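You operate a simulated robot arm through the tools that you are given. There is no shell and no other tool. Be economical: measure what you need, move in short steps, check, and stop when the job is done.

The job below is to be done with a simulated robot arm. You get a single attempt, and the scene is never put back.

TASK
Fold the yellow tea towel on the board and press it flat.
Fine: fold it in three; push it up to the stop first; orange flap, then blue flap, each laid back.

It is judged by the outcome, as a careful person would: the job done as asked, and still so three seconds after it is handed in. It fails if anything else is knocked over, pushed out of place, dropped, spilled or broken. Flat cloth is picked up by pressing the open fingertips on it (5 to 10 N) and closing them slowly along it; thin cloth reads only 2 to 8 mm in the jaws.

THE ROBOT
A 7-joint arm with a two-finger parallel gripper, fixed in place. Base frame: the origin is at the foot of the arm, x ahead of it, y to its left, z up; the work surface is at about z = 890. Readings come in mm, rad, newtons and seconds.
With the tool pointing down near the work surface it reaches from about 180 to 720 mm from the base axis. Its first joint turns from -2.897 to 2.897 rad. Payload 1.57 kg.
The TCP is the grasp point between the finger pads, 30 mm short of the fingertips. In the tool frame z runs along the fingers and y along their closing line. The gripper opens to 110 mm. The fingers are 24 mm wide and 12 mm thick; the gripper's body (48 by 112 mm) begins 78 mm behind the TCP.
Orientation is that of the tool frame in the base frame, as a unit quaternion [x, y, z, w]. With the fingers straight down and closing along the base's y, the tool's x points along the base's -x, its y along +y and its z along -z.

THE INTERFACE
- The arm moves only by the tool play_rows. Its argument "steps" is a list of rows, each an object (a shift or turn left out is 0, a gripper value left out holds the last) with "turn": the turn, a rotation vector about the base's x, y, z in rad, a list of three; "xyz": the shift along the base's x, y, z in m, a list of three; "gripper": the gripper command, from -1 (shut) to 1 (fully open), values between in proportion. In form: [{"turn": [wx, wy, wz], "xyz": [dx, dy, dz], "gripper": gripper}, ...]. A call has 1 to 10 rows; each row is the pose to reach, as a shift and turn from the pose commanded when the call began. Rows are played at 5 a second. More than 50 mm and 0.15 rad between two rows, or a gripper value outside its range, and nothing of the call is played. Where a pose cannot be reached the arm comes as near as it can. A force on the tool above 40 N (or 10 N above the force at the start of the call, whichever is more), or a blocked arm, ends the call early, and 0.2 s more pass. The fingers move at their own pace (about 45 mm/s each) and stop on an object; they squeeze with about 42 N. The grip force told is the motor's: it shows also when the fingers shut on nothing. Time passes only in rows, and 0.2 s behind the last, so rows that repeat a pose let the fingers close. It gives the time, the measured TCP pose, the force on the tool (base axes), the opening and the grip force at its end, in the units of the frame above (readings bear some noise), and new pictures: "views" is both (left out), scene, wrist or none.
- Cameras (640 x 400 px; columns grow to the right, rows downward): "scene" is fixed at [205, -657.5, 1473.5]; the picture's right is [0.96, -0.28, 0.00], its down [-0.17, -0.59, -0.79] and it looks along [0.22, 0.76, -0.62] (base axes); focal length 317 px, centre (320, 200). "wrist" rides on the gripper at [70, 16, -141] in the tool frame; the picture's right is [-0.23, 0.97, 0.00], its down [-0.86, -0.20, -0.48] and it looks along [-0.47, -0.11, 0.88] (tool axes); focal length 222 px, centre (320, 200). There is no depth. A picture from a camera that has moved, and an enlarged one, comes with that camera's place and axes in the base frame and with its lens. The place of the scene camera against the robot may be out by one fixed shift of up to 25 mm in any direction.
- lift_body(by): slides the trunk up (or, below 0, down) by that many mm; the arm rides with it, the base frame stays. It gives what a move gives, with no picture.
- inspect(camera, box): a new picture of the part [left, top, right, bottom] of that camera's present view, enlarged. No time passes.
- finish_job(): hands the job in; it is judged then, once.

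Go step by step. Nothing tells you positions but the pictures and the camera data: compare them with the known pose of the tool, close in by small moves and look again before you grip or let go. The budget is 120 turns and 200 pictures, counting those below and the enlarged ones. Unless the task says otherwise, let go and move clear before handing in, and close with one line.

The tools are called after "Request:" as a command line: name --argument value ..., lists and objects as JSON in quotes. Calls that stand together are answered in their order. play_rows: Moves the arm, as the interface text tells. Its arguments: {"type":"object","properties":{"steps":{"type":"array"},"views":{"type":"string","enum":["both","scene","wrist","none"]}},"required":["steps"]} The other tools are called the same way: lift_body (by) slides the trunk up or down; inspect (camera, box) takes an enlarged picture of a part of a camera's view; finish_job () hands the job in.

At the start:

```text
time_s: 0.0
ee_pos: [532.5, -38.3, 1183.4]
tool_rot: [0.0, 1.0, 0.0, 0.0]
wrist_force: [-0.5, 0.1, -0.3]
opening: 110.0
gripper_force: 0.0
trunk travel left (down, up): [-450.0, 140.0]
```

scene: 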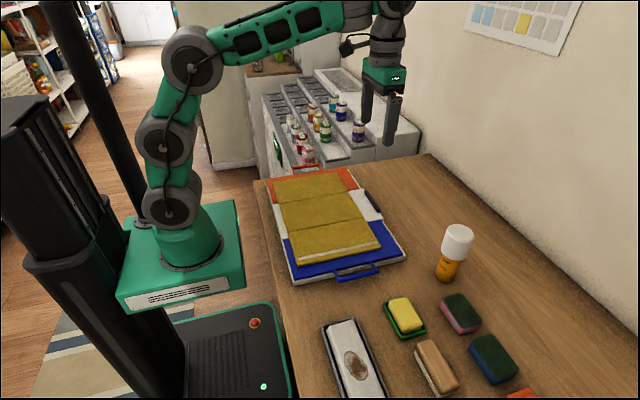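
wrist: 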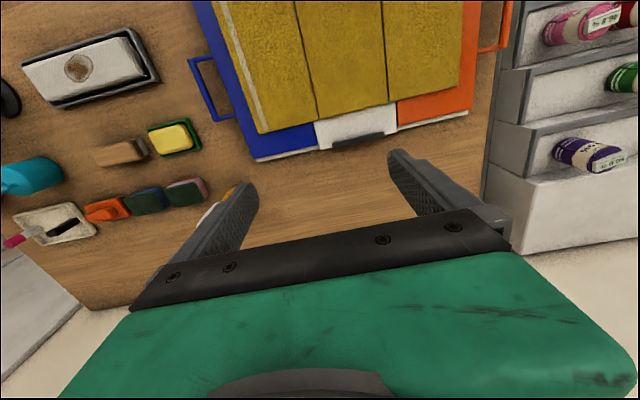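

I see a folding board with orange (far), white (middle) and blue (near) panels, loop handles on the flaps, a dark stop at the +x end of the white panel, and the towel lying short of it. I'll look closer first.

Request:
inspect --camera "scene" --box '[240, 150, 420, 290]'

Request:
inspect --camera "wrist" --box '[170, 0, 530, 200]'

```text
2.86 times, centred on (330, 220) of scene
camera zoom: at [205.0, -657.5, 1473.5], right [0.96, -0.28, 0.0], down [-0.17, -0.59, -0.79], along [0.22, 0.76, -0.62], focal length 905 px, centre (291, 143)
```

zoom: 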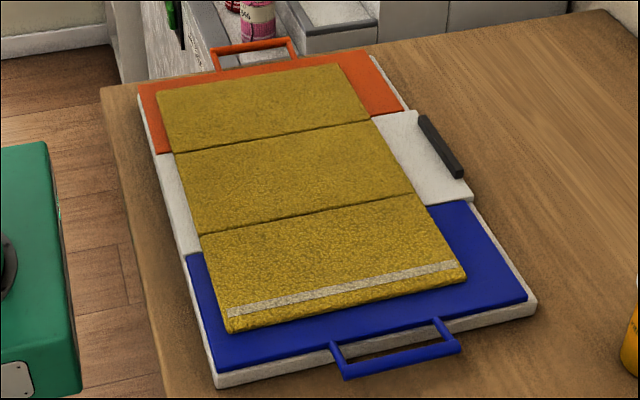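

```text
1.78 times, centred on (350, 100) of wrist
camera zoom: at [463.8, -23.2, 1325.7], right [0.23, 0.97, 0.0], down [0.86, -0.2, 0.48], along [0.47, -0.11, -0.88], focal length 395 px, centre (267, 378)
```

zoom: 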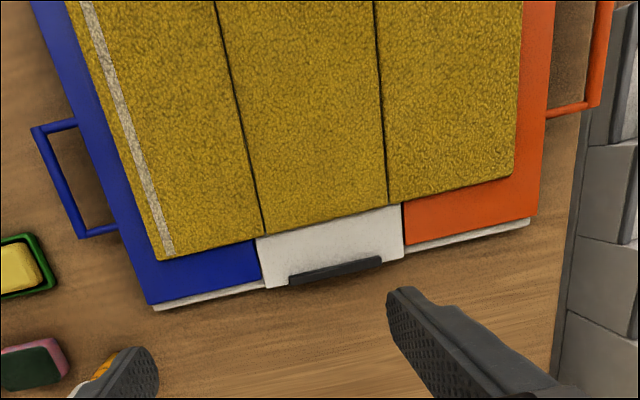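

The wrist view puts the stop at about x=577, y −25…69. The towel's +x edge is near x=525, with panels from y=−147 to 196, so it must slide about 46 mm toward +x. I'll go to the towel's −x side and look.

Request:
play_rows --steps '[{"xyz": [-0.04, 0.01, -0.01], "gripper": 0.45}, {"xyz": [-0.08, 0.02, -0.03]}, {"xyz": [-0.12, 0.03, -0.05]}, {"xyz": [-0.16, 0.04, -0.06]}, {"xyz": [-0.2, 0.05, -0.07]}, {"xyz": [-0.242, 0.06, -0.08]}, {"xyz": [-0.242, 0.06, -0.08]}]'

```text
time_s: 1.6
ee_pos: [290.7, 19.7, 1105.6]
tool_rot: [0.0, 1.0, 0.0, 0.001]
wrist_force: [-0.4, 0.5, 0.5]
opening: 79.8
gripper_force: 0.0
trunk travel left (down, up): [-450.0, 140.0]
camera wrist: at [220.7, 36.5, 1247.2], right [0.23, 0.97, 0.0], down [0.85, -0.2, 0.48], along [0.47, -0.11, -0.88], focal length 222 px, centre (320, 200)
```

scene: 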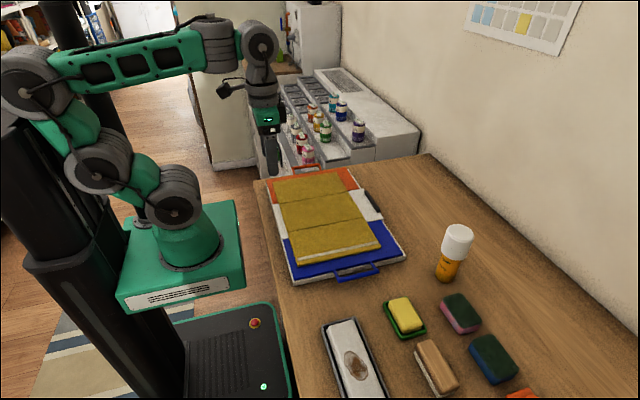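
wrist: 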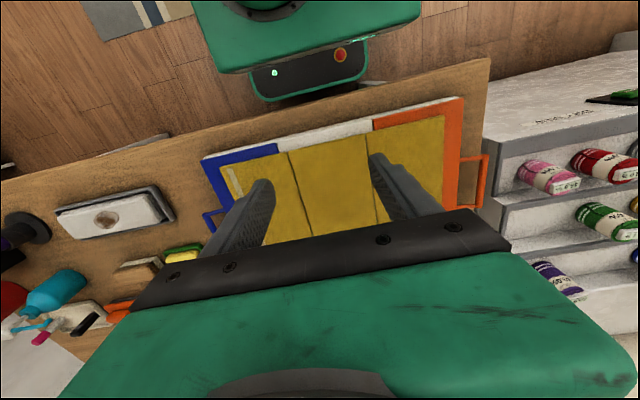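

The towel's −x edge is at x≈310 and the board's edge is at x≈293. I'll descend just behind the towel.

Request:
play_rows --steps '[{"xyz": [-0.002, 0.001, -0.04]}, {"xyz": [-0.004, 0.002, -0.08]}, {"xyz": [-0.004, 0.002, -0.12]}, {"xyz": [-0.004, 0.002, -0.15]}, {"xyz": [-0.004, 0.002, -0.15]}]'

Request:
inspect --camera "scene" --box '[240, 130, 420, 270]'

```text
time_s: 2.8
ee_pos: [286.4, 24.4, 954.2]
tool_rot: [0.0, 1.0, 0.0, 0.001]
wrist_force: [0.3, 1.2, 0.5]
opening: 79.9
gripper_force: 0.0
trunk travel left (down, up): [-450.0, 140.0]
camera wrist: at [218.5, 39.9, 1096.4], right [0.23, 0.97, 0.0], down [0.86, -0.2, 0.48], along [0.47, -0.11, -0.88], focal length 222 px, centre (320, 200)
```

scene: 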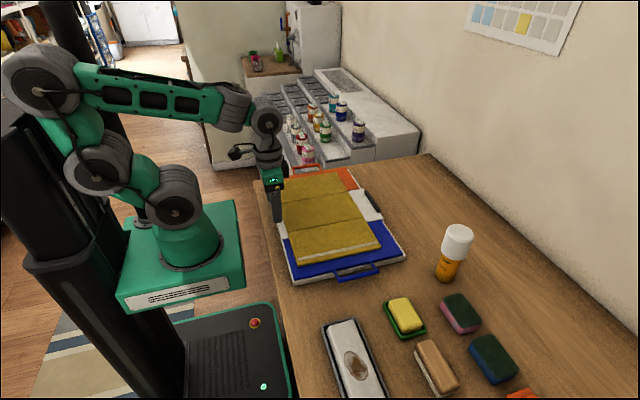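
wrist: 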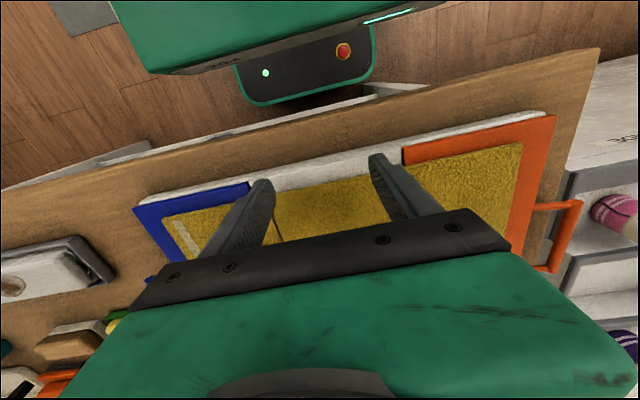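

```text
2.86 times, centred on (330, 200) of scene
camera zoom: at [205.0, -657.5, 1473.5], right [0.96, -0.28, 0.0], down [-0.17, -0.59, -0.79], along [0.22, 0.76, -0.62], focal length 905 px, centre (291, 200)
```

zoom: 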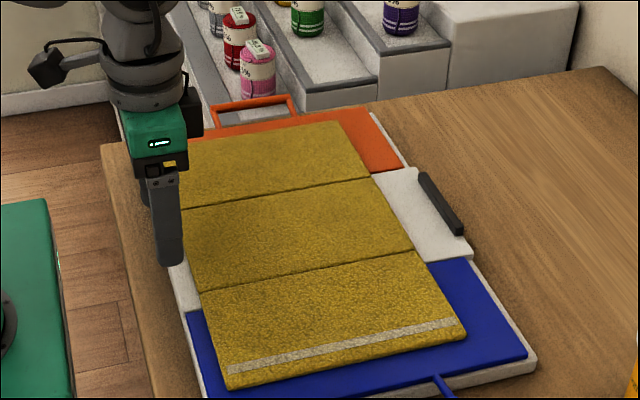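

The fingertips are at z≈924, just behind the towel edge. I'll go lower in small steps, watching the force.

Request:
play_rows --steps '[{"xyz": [0, 0, -0.006]}, {"xyz": [0, 0, -0.012]}, {"xyz": [0, 0, -0.016]}]' --views "wrist"

Request:
inspect --camera "scene" --box '[260, 180, 320, 230]'

```text
time_s: 3.6
ee_pos: [288.1, 23.9, 938.5]
tool_rot: [0.0, 1.0, 0.0, 0.0]
wrist_force: [-0.1, 0.1, 0.0]
opening: 80.1
gripper_force: 0.0
trunk travel left (down, up): [-450.0, 140.0]
camera wrist: at [218.7, 38.9, 1079.7], right [0.23, 0.97, 0.0], down [0.86, -0.2, 0.48], along [0.47, -0.11, -0.88], focal length 222 px, centre (320, 200)
```

wrist: 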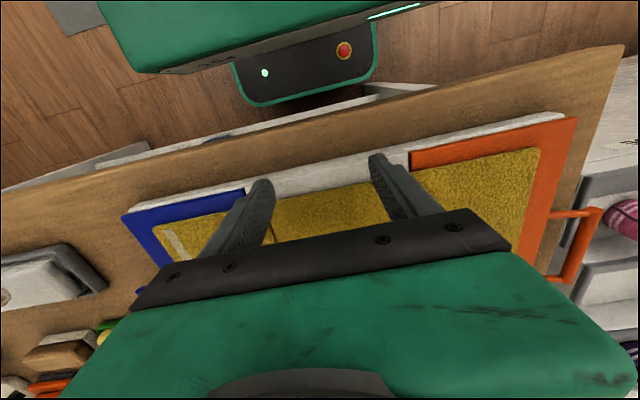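

```text
8.00 times, centred on (290, 205) of scene
camera zoom: at [205.0, -657.5, 1473.5], right [0.96, -0.28, 0.0], down [-0.17, -0.59, -0.79], along [0.22, 0.76, -0.62], focal length 2534 px, centre (560, 160)
```

zoom: 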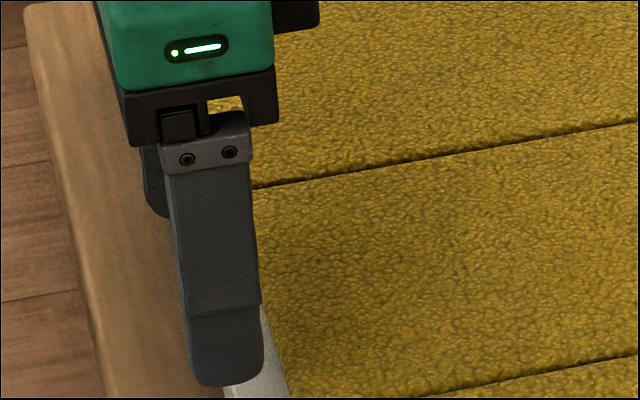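

Request:
play_rows --steps '[{"xyz": [-0.001, 0, -0.002]}, {"xyz": [-0.001, 0, -0.004]}, {"xyz": [-0.001, 0, -0.004]}]' --views "wrist"

Request:
inspect --camera "scene" --box '[260, 180, 320, 230]'

```text
time_s: 4.4
ee_pos: [285.9, 24.1, 933.1]
tool_rot: [0.0, 1.0, 0.0, 0.0]
wrist_force: [-0.6, 0.0, 0.1]
opening: 79.9
gripper_force: 0.0
trunk travel left (down, up): [-450.0, 140.0]
camera wrist: at [217.1, 39.0, 1075.2], right [0.23, 0.97, 0.0], down [0.85, -0.2, 0.48], along [0.47, -0.11, -0.88], focal length 222 px, centre (320, 200)
```

wrist: 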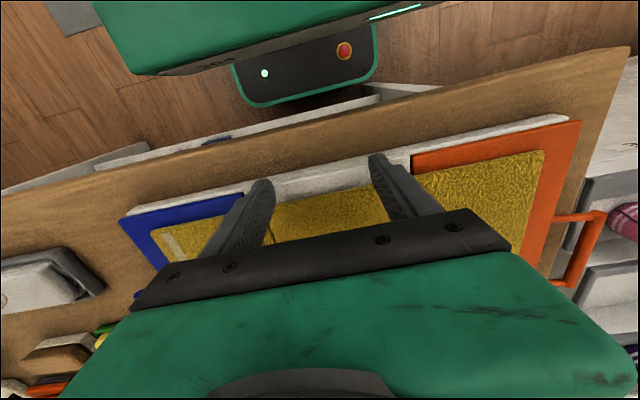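

```text
8.00 times, centred on (290, 205) of scene
camera zoom: at [205.0, -657.5, 1473.5], right [0.96, -0.28, 0.0], down [-0.17, -0.59, -0.79], along [0.22, 0.76, -0.62], focal length 2534 px, centre (560, 160)
```

zoom: 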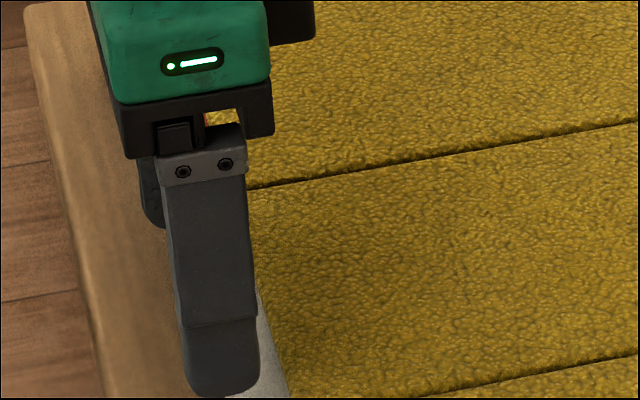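

Request:
play_rows --steps '[{"xyz": [0, 0, -0.0015]}, {"xyz": [0, 0, -0.003]}, {"xyz": [0, 0, -0.003]}]' --views "none"

Request:
inspect --camera "scene" --box '[260, 195, 320, 245]'

```text
time_s: 5.2
ee_pos: [286.6, 22.8, 930.2]
tool_rot: [0.001, 1.0, 0.0, 0.001]
wrist_force: [-0.1, -0.5, 0.3]
opening: 79.8
gripper_force: 0.0
trunk travel left (down, up): [-450.0, 140.0]
```

```text
8.00 times, centred on (290, 220) of scene
camera zoom: at [205.0, -657.5, 1473.5], right [0.96, -0.28, 0.0], down [-0.17, -0.59, -0.79], along [0.22, 0.76, -0.62], focal length 2534 px, centre (560, 40)
```

zoom: 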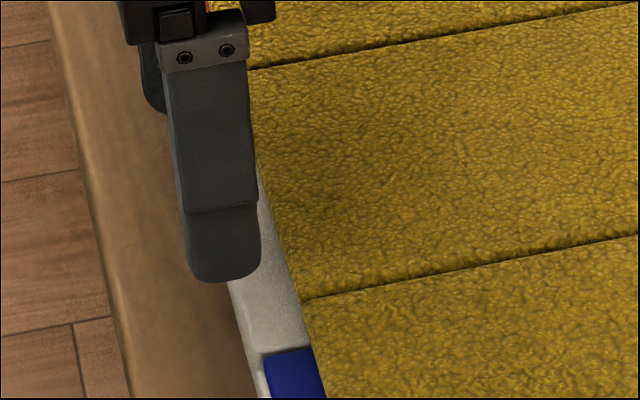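

Request:
play_rows --steps '[{"xyz": [0, 0, -0.001]}, {"xyz": [0, 0, -0.002]}, {"xyz": [0, 0, -0.002]}]' --views "none"

```text
time_s: 6.0
ee_pos: [287.2, 22.7, 927.6]
tool_rot: [0.0, 1.0, 0.0, 0.0]
wrist_force: [0.6, 0.1, 0.3]
opening: 79.5
gripper_force: 0.0
trunk travel left (down, up): [-450.0, 140.0]
```

Request:
play_rows --steps '[{"xyz": [0, 0, -0.001]}, {"xyz": [0, 0, -0.002]}, {"xyz": [0, 0, -0.002]}]' --views "none"

Request:
inspect --camera "scene" --box '[270, 205, 318, 245]'

```text
time_s: 6.8
ee_pos: [286.4, 24.2, 926.2]
tool_rot: [0.0, 1.0, 0.0, 0.0]
wrist_force: [0.0, 0.1, -0.2]
opening: 79.6
gripper_force: 0.0
trunk travel left (down, up): [-450.0, 140.0]
```

```text
10.00 times, centred on (294, 225) of scene
camera zoom: at [205.0, -657.5, 1473.5], right [0.96, -0.28, 0.0], down [-0.17, -0.59, -0.79], along [0.22, 0.76, -0.62], focal length 3167 px, centre (580, -50)
```

zoom: 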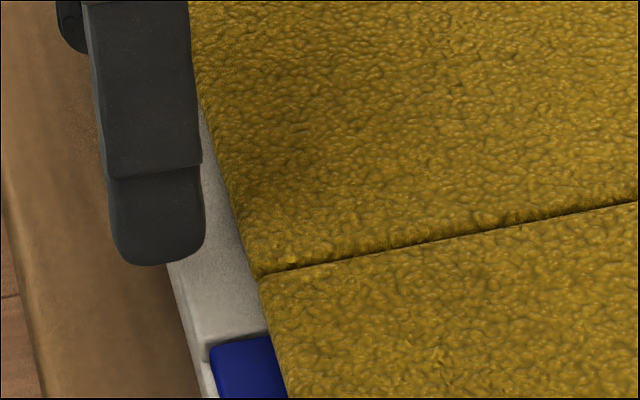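

Request:
play_rows --steps '[{"xyz": [0, 0, -0.001]}, {"xyz": [0, 0, -0.002]}, {"xyz": [0, 0, -0.002]}]' --views "none"

```text
time_s: 7.6
ee_pos: [286.7, 22.8, 924.0]
tool_rot: [0.0, 1.0, 0.001, 0.001]
wrist_force: [0.1, -0.4, 0.9]
opening: 79.7
gripper_force: 0.0
trunk travel left (down, up): [-450.0, 140.0]
```

Request:
play_rows --steps '[{"xyz": [0, 0, -0.001]}, {"xyz": [0, 0, -0.0015]}, {"xyz": [0, 0, -0.0015]}]' --views "none"

Request:
inspect --camera "scene" --box '[270, 205, 318, 245]'

Request:
inspect --camera "wrist" --box '[200, 120, 440, 270]'

```text
time_s: 8.4
ee_pos: [287.1, 23.3, 924.1]
tool_rot: [0.001, 1.0, -0.001, 0.0]
wrist_force: [0.3, 0.1, -0.1]
opening: 79.8
gripper_force: 0.0
trunk travel left (down, up): [-450.0, 140.0]
```

```text
10.00 times, centred on (294, 225) of scene
camera zoom: at [205.0, -657.5, 1473.5], right [0.96, -0.28, 0.0], down [-0.17, -0.59, -0.79], along [0.22, 0.76, -0.62], focal length 3167 px, centre (580, -50)
```

zoom: 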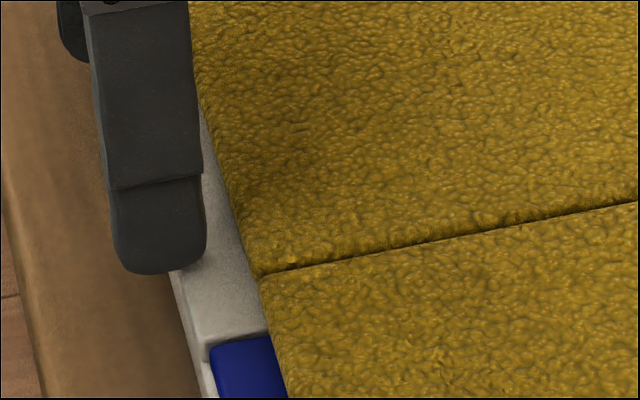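

```text
2.67 times, centred on (320, 195) of wrist
camera zoom: at [216.7, 39.3, 1065.0], right [0.23, 0.97, 0.0], down [0.85, -0.2, 0.48], along [0.47, -0.11, -0.88], focal length 592 px, centre (320, 213)
```

zoom: 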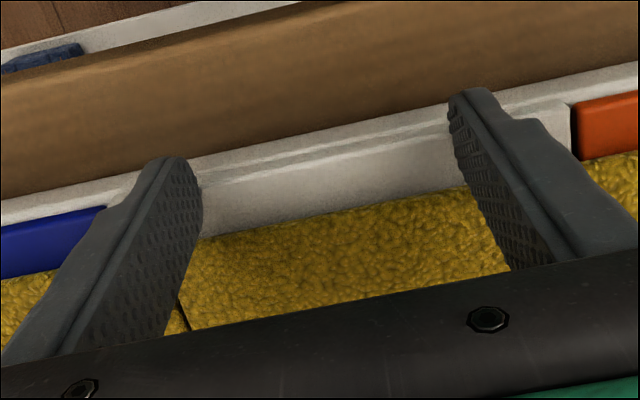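

Request:
play_rows --steps '[{"xyz": [0, 0, -0.001]}, {"xyz": [0, 0, -0.002]}, {"xyz": [0, 0, -0.003]}, {"xyz": [0, 0, -0.003]}]' --views "none"

```text
time_s: 9.4
ee_pos: [285.1, 22.8, 919.9]
tool_rot: [0.0, 1.0, 0.0, 0.0]
wrist_force: [-0.4, 0.0, -0.1]
opening: 79.6
gripper_force: 0.0
trunk travel left (down, up): [-450.0, 140.0]
```

Request:
inspect --camera "scene" --box '[270, 195, 302, 215]'

Request:
inspect --camera "wrist" --box '[230, 160, 310, 210]'

```text
16.00 times, centred on (286, 205) of scene
camera zoom: at [205.0, -657.5, 1473.5], right [0.96, -0.28, 0.0], down [-0.17, -0.59, -0.79], along [0.22, 0.76, -0.62], focal length 5067 px, centre (864, 120)
```

zoom: 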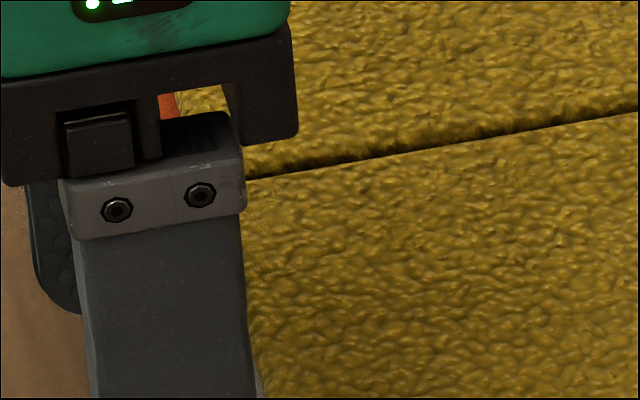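

```text
8.00 times, centred on (270, 185) of wrist
camera zoom: at [216.8, 38.5, 1062.5], right [0.23, 0.97, 0.0], down [0.86, -0.2, 0.48], along [0.47, -0.11, -0.88], focal length 1777 px, centre (720, 320)
```

zoom: 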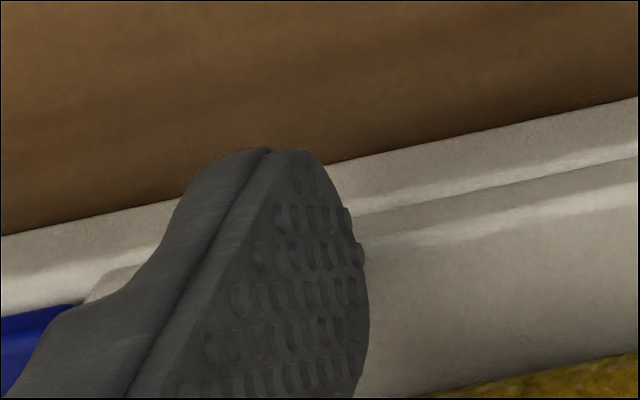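

No contact yet. The wrist parallax suggests the board top is lower than I assumed, so I'll keep descending gently.

Request:
play_rows --steps '[{"xyz": [0, 0, -0.001]}, {"xyz": [0, 0, -0.002]}, {"xyz": [0, 0, -0.003]}, {"xyz": [0, 0, -0.004]}, {"xyz": [0, 0, -0.004]}]' --views "none"

Request:
inspect --camera "scene" --box '[270, 205, 318, 245]'

```text
time_s: 10.5
ee_pos: [286.4, 22.9, 920.7]
tool_rot: [0.0, 1.0, 0.0, 0.004]
wrist_force: [-11.2, -3.8, 20.8]
opening: 80.3
gripper_force: 0.5
trunk travel left (down, up): [-450.0, 140.0]
stopped in row 5: the force on the tool passed its limit (the readings are from after the stop); the commanded pose is now the measured one
```

```text
10.00 times, centred on (294, 225) of scene
camera zoom: at [205.0, -657.5, 1473.5], right [0.96, -0.28, 0.0], down [-0.17, -0.59, -0.79], along [0.22, 0.76, -0.62], focal length 3167 px, centre (580, -50)
```

zoom: 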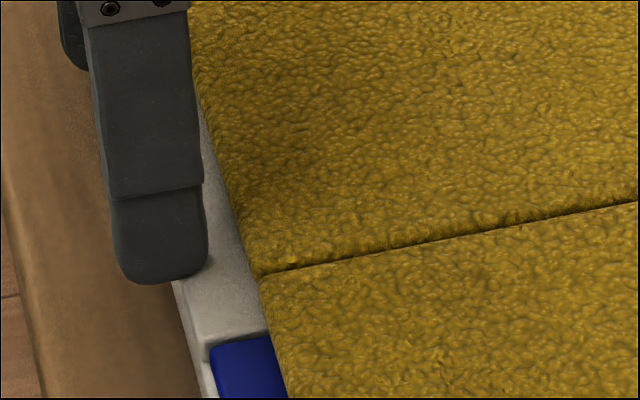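

Contact came at tip z≈889, on the board's −x rim. I'll lift about 4 mm and start pushing in +x.

Request:
play_rows --steps '[{"xyz": [0, 0, 0.003]}, {"xyz": [0, 0, 0.004]}, {"xyz": [0.005, 0, 0.004]}, {"xyz": [0.01, 0, 0.004]}, {"xyz": [0.015, 0, 0.004]}, {"xyz": [0.015, 0, 0.004]}]' --views "wrist"

Request:
inspect --camera "scene" --box '[240, 130, 420, 270]'

```text
time_s: 11.9
ee_pos: [302.4, 22.4, 922.4]
tool_rot: [0.0, 1.0, 0.0, 0.003]
wrist_force: [0.1, 0.5, -0.6]
opening: 80.0
gripper_force: 0.1
trunk travel left (down, up): [-450.0, 140.0]
camera wrist: at [232.2, 38.6, 1063.9], right [0.23, 0.97, 0.0], down [0.85, -0.2, 0.48], along [0.47, -0.11, -0.88], focal length 222 px, centre (320, 200)
```

wrist: 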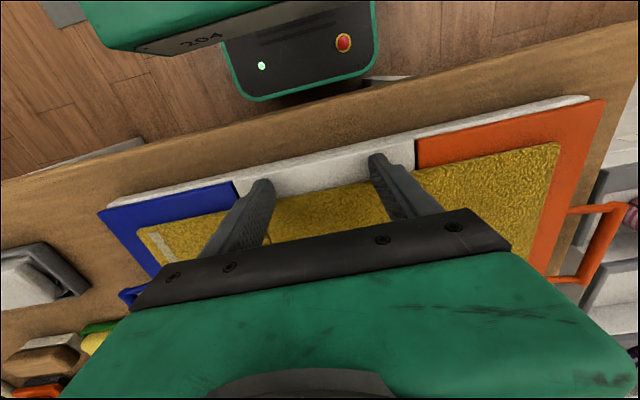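

```text
2.86 times, centred on (330, 200) of scene
camera zoom: at [205.0, -657.5, 1473.5], right [0.96, -0.28, 0.0], down [-0.17, -0.59, -0.79], along [0.22, 0.76, -0.62], focal length 905 px, centre (291, 200)
```

zoom: 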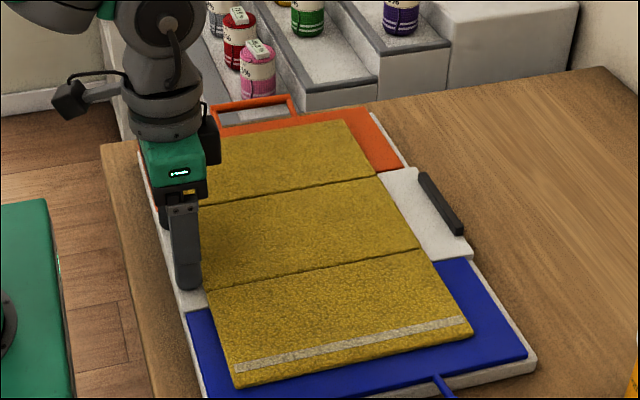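

The towel slides as one piece and the board stays put. I'll keep pushing.

Request:
play_rows --steps '[{"xyz": [0.006, 0, 0]}, {"xyz": [0.012, 0, 0]}, {"xyz": [0.018, 0, 0]}, {"xyz": [0.024, 0, 0]}, {"xyz": [0.03, 0, 0]}, {"xyz": [0.03, 0, 0]}]' --views "none"

Request:
inspect --camera "scene" --box '[240, 130, 420, 270]'

```text
time_s: 13.3
ee_pos: [333.2, 23.6, 922.0]
tool_rot: [0.001, 1.0, 0.0, 0.004]
wrist_force: [-1.0, -0.1, 0.5]
opening: 80.1
gripper_force: 0.1
trunk travel left (down, up): [-450.0, 140.0]
```

```text
2.86 times, centred on (330, 200) of scene
camera zoom: at [205.0, -657.5, 1473.5], right [0.96, -0.28, 0.0], down [-0.17, -0.59, -0.79], along [0.22, 0.76, -0.62], focal length 905 px, centre (291, 200)
```

zoom: 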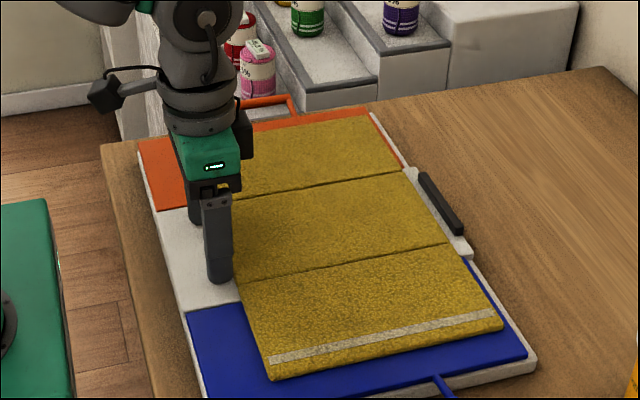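

Request:
play_rows --steps '[{"xyz": [0.004, 0, 0]}, {"xyz": [0.008, 0, 0]}, {"xyz": [0.008, 0, 0]}]' --views "none"

Request:
inspect --camera "scene" --box '[340, 170, 400, 220]'

```text
time_s: 14.1
ee_pos: [340.0, 23.7, 924.1]
tool_rot: [0.001, 1.0, -0.001, 0.003]
wrist_force: [-0.4, 0.3, 0.7]
opening: 79.7
gripper_force: 0.1
trunk travel left (down, up): [-450.0, 140.0]
```

```text
8.00 times, centred on (370, 195) of scene
camera zoom: at [205.0, -657.5, 1473.5], right [0.96, -0.28, 0.0], down [-0.17, -0.59, -0.79], along [0.22, 0.76, -0.62], focal length 2534 px, centre (-80, 240)
```

zoom: 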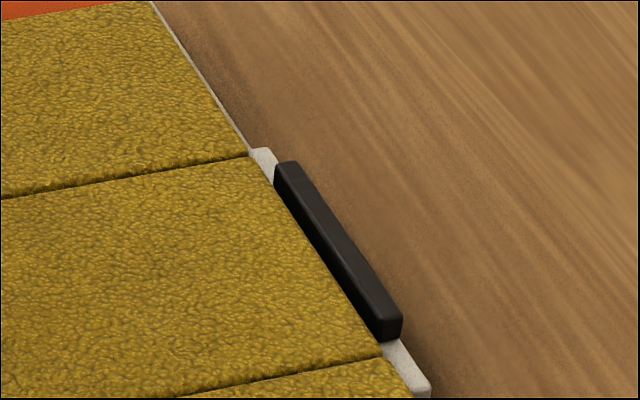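

Request:
play_rows --steps '[{"xyz": [0.001, 0, 0]}, {"xyz": [0.0015, 0, 0]}, {"xyz": [0.0015, 0, 0]}]' --views "none"

Request:
inspect --camera "scene" --box '[352, 180, 400, 220]'

```text
time_s: 14.9
ee_pos: [342.6, 23.3, 922.8]
tool_rot: [0.0, 1.0, 0.0, 0.004]
wrist_force: [-1.0, 0.6, -0.2]
opening: 79.7
gripper_force: 0.0
trunk travel left (down, up): [-450.0, 140.0]
```

```text
10.00 times, centred on (376, 200) of scene
camera zoom: at [205.0, -657.5, 1473.5], right [0.96, -0.28, 0.0], down [-0.17, -0.59, -0.79], along [0.22, 0.76, -0.62], focal length 3167 px, centre (-240, 200)
```

zoom: 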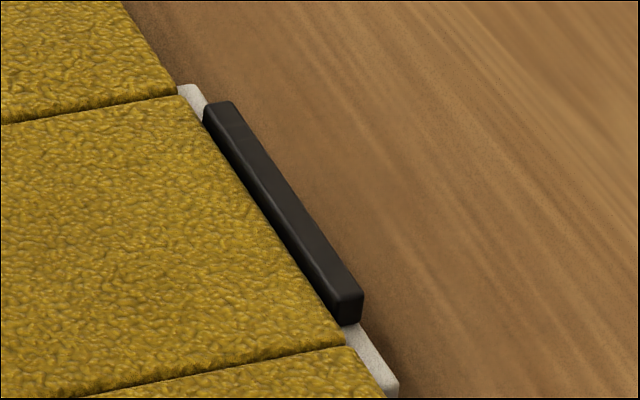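

Request:
play_rows --steps '[{"xyz": [0.001, 0, 0]}, {"xyz": [0.002, 0, 0]}, {"xyz": [0.002, 0, 0]}]' --views "none"

Request:
inspect --camera "scene" --box '[352, 180, 400, 220]'

```text
time_s: 15.7
ee_pos: [343.1, 23.7, 923.1]
tool_rot: [0.0, 1.0, 0.0, 0.004]
wrist_force: [-9.0, 0.5, 1.9]
opening: 79.7
gripper_force: 0.1
trunk travel left (down, up): [-450.0, 140.0]
```

```text
10.00 times, centred on (376, 200) of scene
camera zoom: at [205.0, -657.5, 1473.5], right [0.96, -0.28, 0.0], down [-0.17, -0.59, -0.79], along [0.22, 0.76, -0.62], focal length 3167 px, centre (-240, 200)
```

zoom: 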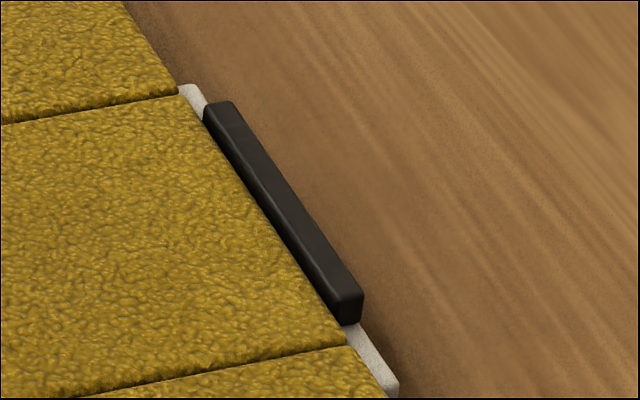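

The push force rose to 9 N, so the towel is seated against the stop. I'll back off, rise and go above the orange handle.

Request:
play_rows --steps '[{"xyz": [-0.012, 0, 0.001]}, {"xyz": [-0.012, 0, 0.04]}, {"xyz": [-0.01, 0.01, 0.085]}, {"xyz": [0.01, 0.04, 0.115]}, {"xyz": [0.03, 0.08, 0.125]}, {"xyz": [0.05, 0.12, 0.13]}, {"xyz": [0.07, 0.16, 0.13]}, {"xyz": [0.085, 0.2, 0.13]}, {"xyz": [0.097, 0.235, 0.13], "gripper": 0.2}, {"xyz": [0.097, 0.235, 0.13]}]'

Request:
inspect --camera "wrist" --box '[160, 60, 480, 260]'

Request:
inspect --camera "scene" --box '[240, 130, 420, 270]'

```text
time_s: 17.9
ee_pos: [439.9, 256.3, 1051.3]
tool_rot: [0.0, 1.0, 0.001, 0.003]
wrist_force: [0.0, 0.0, 0.3]
opening: 65.7
gripper_force: 0.0
trunk travel left (down, up): [-450.0, 140.0]
camera wrist: at [369.8, 272.4, 1193.0], right [0.23, 0.97, 0.0], down [0.85, -0.2, 0.48], along [0.47, -0.11, -0.88], focal length 222 px, centre (320, 200)
```

scene: 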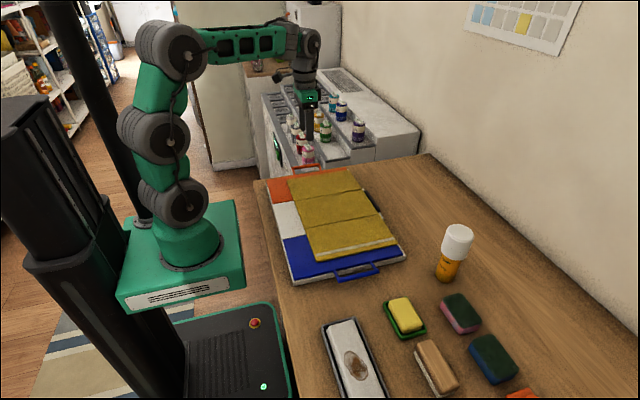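
wrist: 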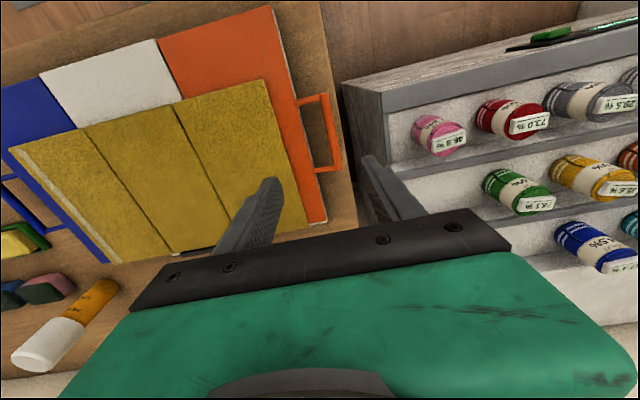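

```text
2.00 times, centred on (320, 160) of wrist
camera zoom: at [369.8, 272.4, 1193.0], right [0.23, 0.97, 0.0], down [0.85, -0.2, 0.48], along [0.47, -0.11, -0.88], focal length 444 px, centre (320, 280)
```

zoom: 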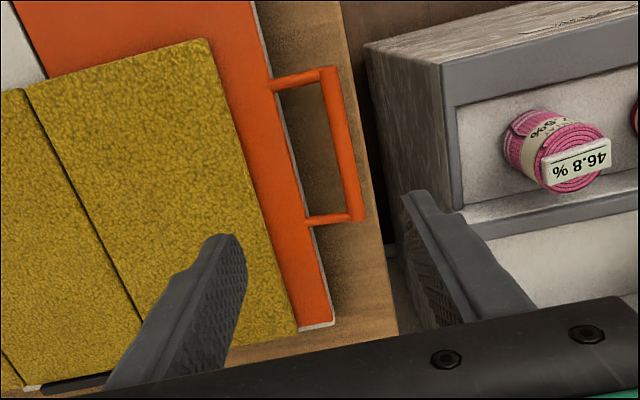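

```text
2.86 times, centred on (330, 200) of scene
camera zoom: at [205.0, -657.5, 1473.5], right [0.96, -0.28, 0.0], down [-0.17, -0.59, -0.79], along [0.22, 0.76, -0.62], focal length 905 px, centre (291, 200)
```

zoom: 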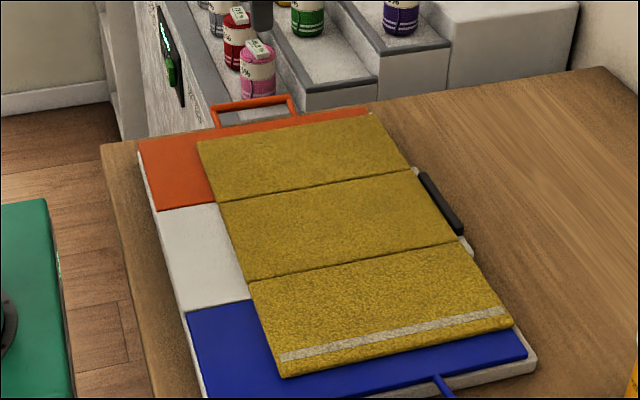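

The handle bar is at y≈272, x 392…488. I'll check the clearance to the drawer unit behind the table edge before lowering.

Request:
inspect --camera "scene" --box '[280, 110, 360, 170]'

Request:
inspect --camera "wrist" --box '[270, 70, 430, 220]'

```text
6.67 times, centred on (320, 140) of scene
camera zoom: at [205.0, -657.5, 1473.5], right [0.96, -0.28, 0.0], down [-0.17, -0.59, -0.79], along [0.22, 0.76, -0.62], focal length 2111 px, centre (320, 600)
```

zoom: 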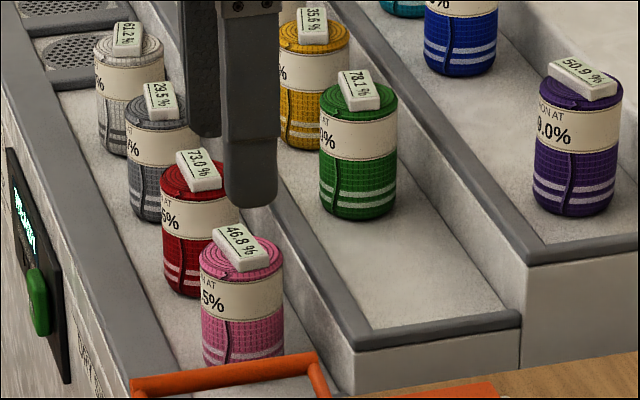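

```text
2.67 times, centred on (350, 145) of wrist
camera zoom: at [369.8, 272.4, 1193.0], right [0.23, 0.97, 0.0], down [0.85, -0.2, 0.48], along [0.47, -0.11, -0.88], focal length 592 px, centre (240, 347)
```

zoom: 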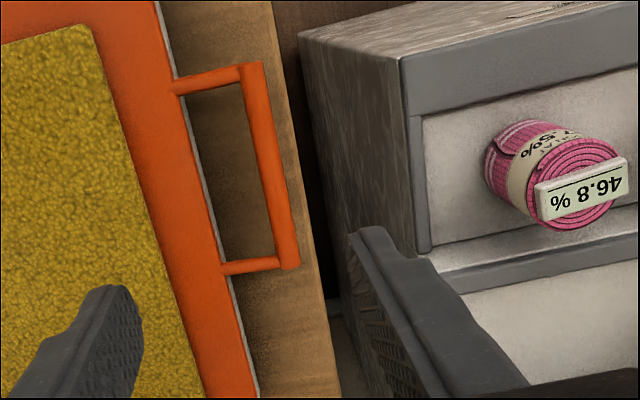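

The triangulated drawer unit is lower than the table (rim z≈845, y≥349), so a vertical gripper clears it. I'll narrow the fingers, center over the bar and lower partway.

Request:
play_rows --steps '[{"xyz": [-0.001, 0.008, -0.03], "gripper": -0.5}, {"xyz": [-0.001, 0.016, -0.06]}, {"xyz": [-0.001, 0.016, -0.09]}, {"xyz": [-0.001, 0.016, -0.105]}, {"xyz": [-0.001, 0.016, -0.105]}]'

Request:
inspect --camera "wrist" --box '[230, 90, 430, 240]'

Request:
inspect --camera "scene" --box '[280, 120, 360, 180]'

```text
time_s: 19.1
ee_pos: [439.7, 274.5, 948.6]
tool_rot: [-0.001, 1.0, 0.0, 0.002]
wrist_force: [-0.4, -0.2, -0.3]
opening: 27.5
gripper_force: 0.0
trunk travel left (down, up): [-450.0, 140.0]
camera wrist: at [369.9, 289.2, 1089.1], right [0.23, 0.97, 0.0], down [0.85, -0.2, 0.48], along [0.47, -0.11, -0.88], focal length 222 px, centre (320, 200)
```

scene: 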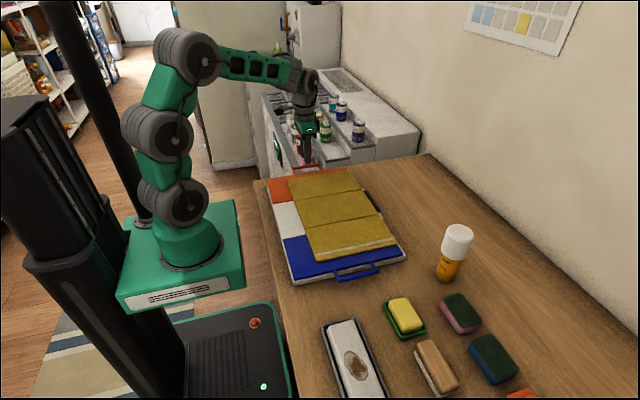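
wrist: 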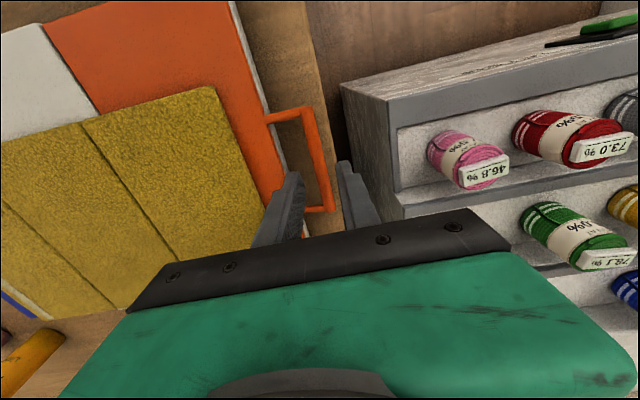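

```text
2.67 times, centred on (330, 165) of wrist
camera zoom: at [369.9, 289.2, 1089.1], right [0.23, 0.97, 0.0], down [0.85, -0.2, 0.48], along [0.47, -0.11, -0.88], focal length 592 px, centre (293, 293)
```

zoom: 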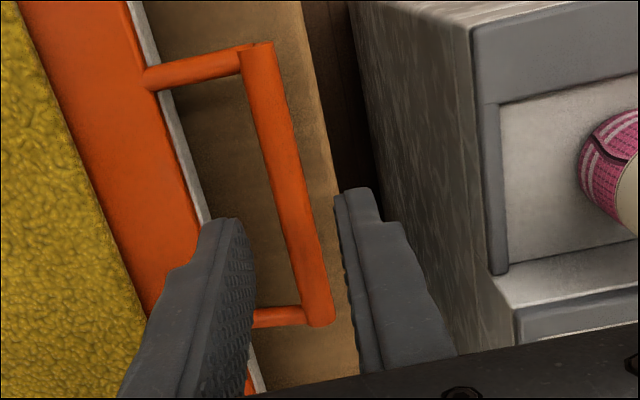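

```text
6.67 times, centred on (320, 150) of scene
camera zoom: at [205.0, -657.5, 1473.5], right [0.96, -0.28, 0.0], down [-0.17, -0.59, -0.79], along [0.22, 0.76, -0.62], focal length 2111 px, centre (320, 533)
```

zoom: 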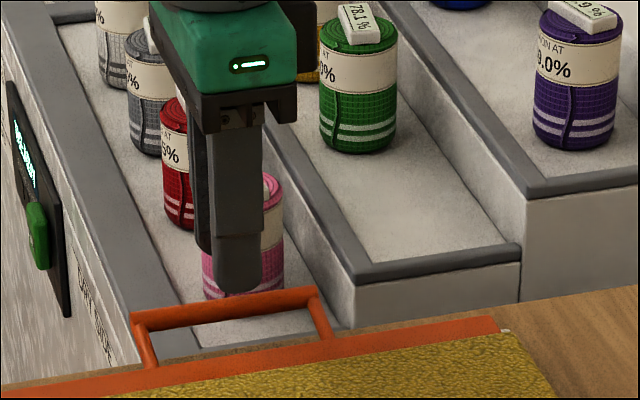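

The bar is centered at y≈271.3, so I'll shift −3 mm and lower gently around it.

Request:
play_rows --steps '[{"xyz": [0, -0.003, -0.008]}, {"xyz": [0, -0.003, -0.018]}, {"xyz": [0, -0.003, -0.026]}, {"xyz": [0, -0.003, -0.03]}, {"xyz": [0, -0.003, -0.03]}]' --views "none"

Request:
inspect --camera "wrist" --box '[230, 90, 430, 240]'

Request:
inspect --camera "scene" --box '[290, 145, 350, 190]'

```text
time_s: 20.3
ee_pos: [440.2, 272.1, 918.2]
tool_rot: [0.0, 1.0, 0.0, 0.002]
wrist_force: [0.8, 0.0, 0.4]
opening: 27.6
gripper_force: 0.1
trunk travel left (down, up): [-450.0, 140.0]
```

```text
2.67 times, centred on (330, 165) of wrist
camera zoom: at [370.3, 287.4, 1059.3], right [0.23, 0.97, 0.0], down [0.85, -0.2, 0.48], along [0.47, -0.11, -0.88], focal length 592 px, centre (293, 293)
```

zoom: 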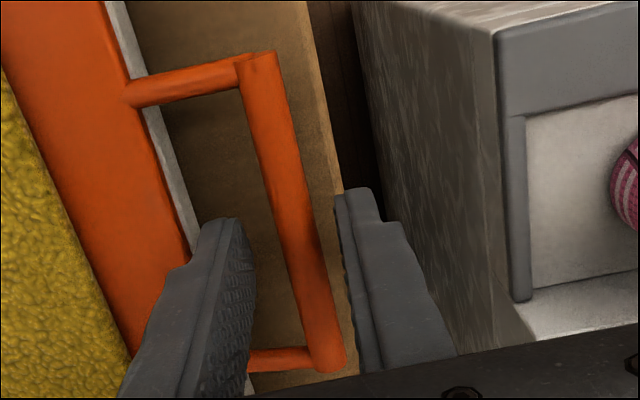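

```text
8.89 times, centred on (320, 168) of scene
camera zoom: at [205.0, -657.5, 1473.5], right [0.96, -0.28, 0.0], down [-0.17, -0.59, -0.79], along [0.22, 0.76, -0.62], focal length 2815 px, centre (320, 489)
```

zoom: 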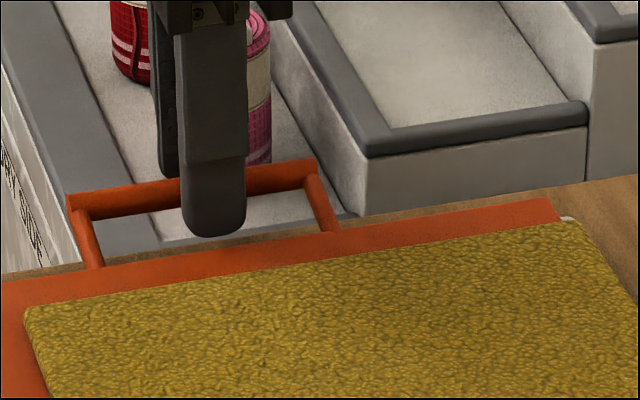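

Request:
play_rows --steps '[{"xyz": [0, 0, -0.003], "gripper": -0.5}, {"xyz": [0, 0, -0.003], "gripper": -0.7}, {"xyz": [0, 0, -0.003], "gripper": -0.85}, {"xyz": [0, 0, -0.003], "gripper": -1}, {"xyz": [0, 0, -0.003]}, {"xyz": [0, 0, -0.003]}]' --views "none"

Request:
inspect --camera "wrist" --box '[230, 90, 430, 240]'

Request:
inspect --camera "scene" --box '[290, 145, 350, 190]'

```text
time_s: 21.7
ee_pos: [440.9, 272.8, 916.6]
tool_rot: [-0.001, 1.0, 0.0, 0.003]
wrist_force: [-0.5, 10.7, -0.2]
opening: 11.6
gripper_force: 29.4
trunk travel left (down, up): [-450.0, 140.0]
```

```text
2.67 times, centred on (330, 165) of wrist
camera zoom: at [370.0, 289.0, 1056.6], right [0.23, 0.97, 0.0], down [0.85, -0.2, 0.48], along [0.47, -0.11, -0.87], focal length 592 px, centre (293, 293)
```

zoom: 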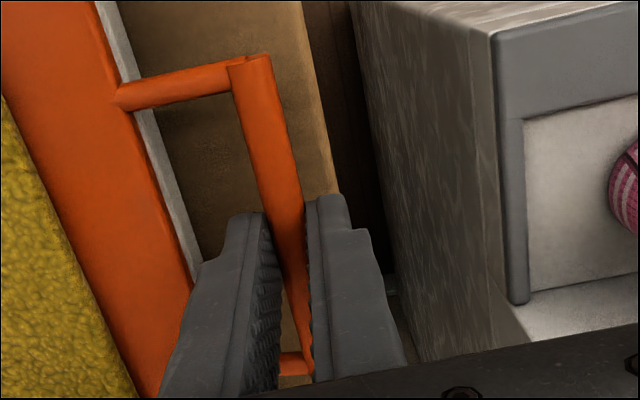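

```text
8.89 times, centred on (320, 168) of scene
camera zoom: at [205.0, -657.5, 1473.5], right [0.96, -0.28, 0.0], down [-0.17, -0.59, -0.79], along [0.22, 0.76, -0.62], focal length 2815 px, centre (320, 489)
```

zoom: 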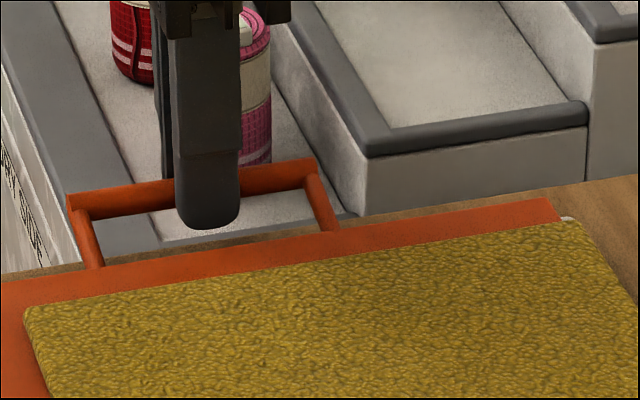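

The bar is gripped at 11.6 mm. I'll start swinging the orange flap up along its arc (hinge y≈101, radius ≈171), watching the forces.

Request:
play_rows --steps '[{"xyz": [0, -0.0007, 0.0149]}, {"xyz": [0, -0.0026, 0.0297]}, {"xyz": [0, -0.0058, 0.0443]}, {"xyz": [0, -0.0103, 0.0585]}, {"xyz": [0, -0.0103, 0.0585]}]'

Request:
inspect --camera "scene" --box '[240, 110, 420, 250]'

```text
time_s: 22.9
ee_pos: [440.2, 261.6, 973.3]
tool_rot: [0.001, 1.0, 0.001, 0.004]
wrist_force: [-2.6, 10.8, 4.4]
opening: 11.4
gripper_force: 29.0
trunk travel left (down, up): [-450.0, 140.0]
camera wrist: at [369.9, 277.9, 1115.0], right [0.23, 0.97, 0.0], down [0.85, -0.2, 0.49], along [0.47, -0.11, -0.87], focal length 222 px, centre (320, 200)
```

scene: 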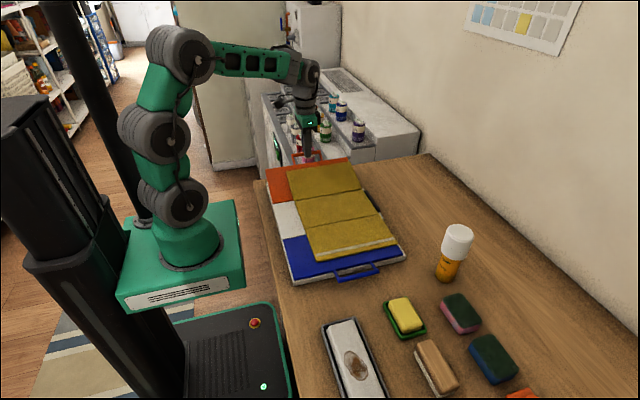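
wrist: 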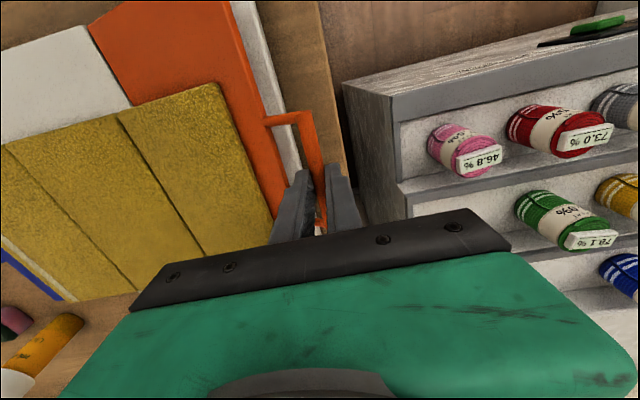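

```text
2.86 times, centred on (330, 180) of scene
camera zoom: at [205.0, -657.5, 1473.5], right [0.96, -0.28, 0.0], down [-0.17, -0.59, -0.79], along [0.22, 0.76, -0.62], focal length 905 px, centre (291, 257)
```

zoom: 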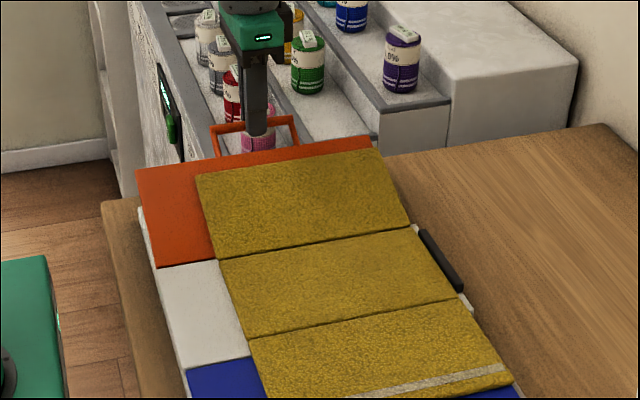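

The flap and towel panel lift cleanly. I'll continue to about 60°.

Request:
play_rows --steps '[{"xyz": [0, -0.0083, 0.0192]}, {"xyz": [0, -0.0189, 0.0371]}, {"xyz": [0, -0.0316, 0.0537]}, {"xyz": [0, -0.0463, 0.0686]}, {"xyz": [0, -0.0626, 0.0816]}, {"xyz": [0, -0.0804, 0.0925]}, {"xyz": [0, -0.0804, 0.0925]}]'

Request:
inspect --camera "scene" --box '[240, 80, 420, 220]'

```text
time_s: 24.5
ee_pos: [439.9, 181.4, 1065.0]
tool_rot: [0.0, 1.0, 0.0, 0.002]
wrist_force: [4.7, -2.7, -3.8]
opening: 11.5
gripper_force: 28.9
trunk travel left (down, up): [-450.0, 140.0]
camera wrist: at [369.7, 197.0, 1207.0], right [0.23, 0.97, 0.0], down [0.85, -0.2, 0.48], along [0.47, -0.11, -0.88], focal length 222 px, centre (320, 200)
```

scene: 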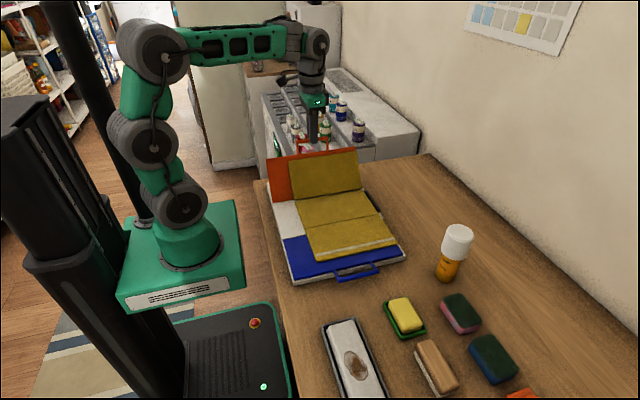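
wrist: 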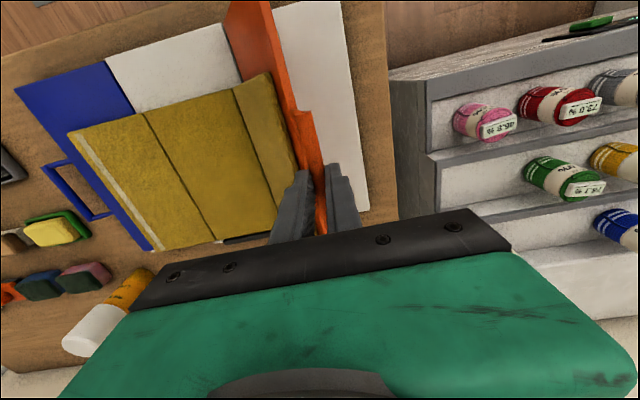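

```text
2.86 times, centred on (330, 150) of scene
camera zoom: at [205.0, -657.5, 1473.5], right [0.96, -0.28, 0.0], down [-0.17, -0.59, -0.79], along [0.22, 0.76, -0.62], focal length 905 px, centre (291, 343)
```

zoom: 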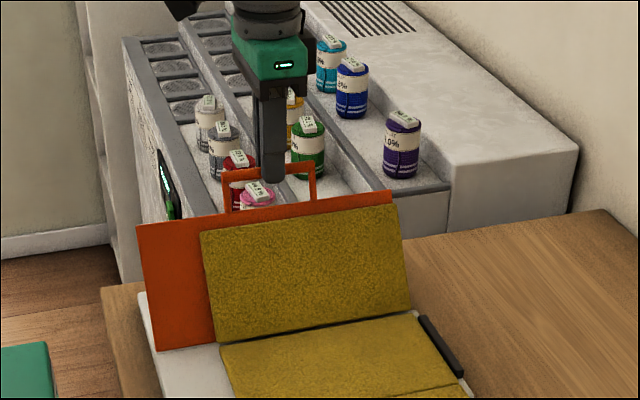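

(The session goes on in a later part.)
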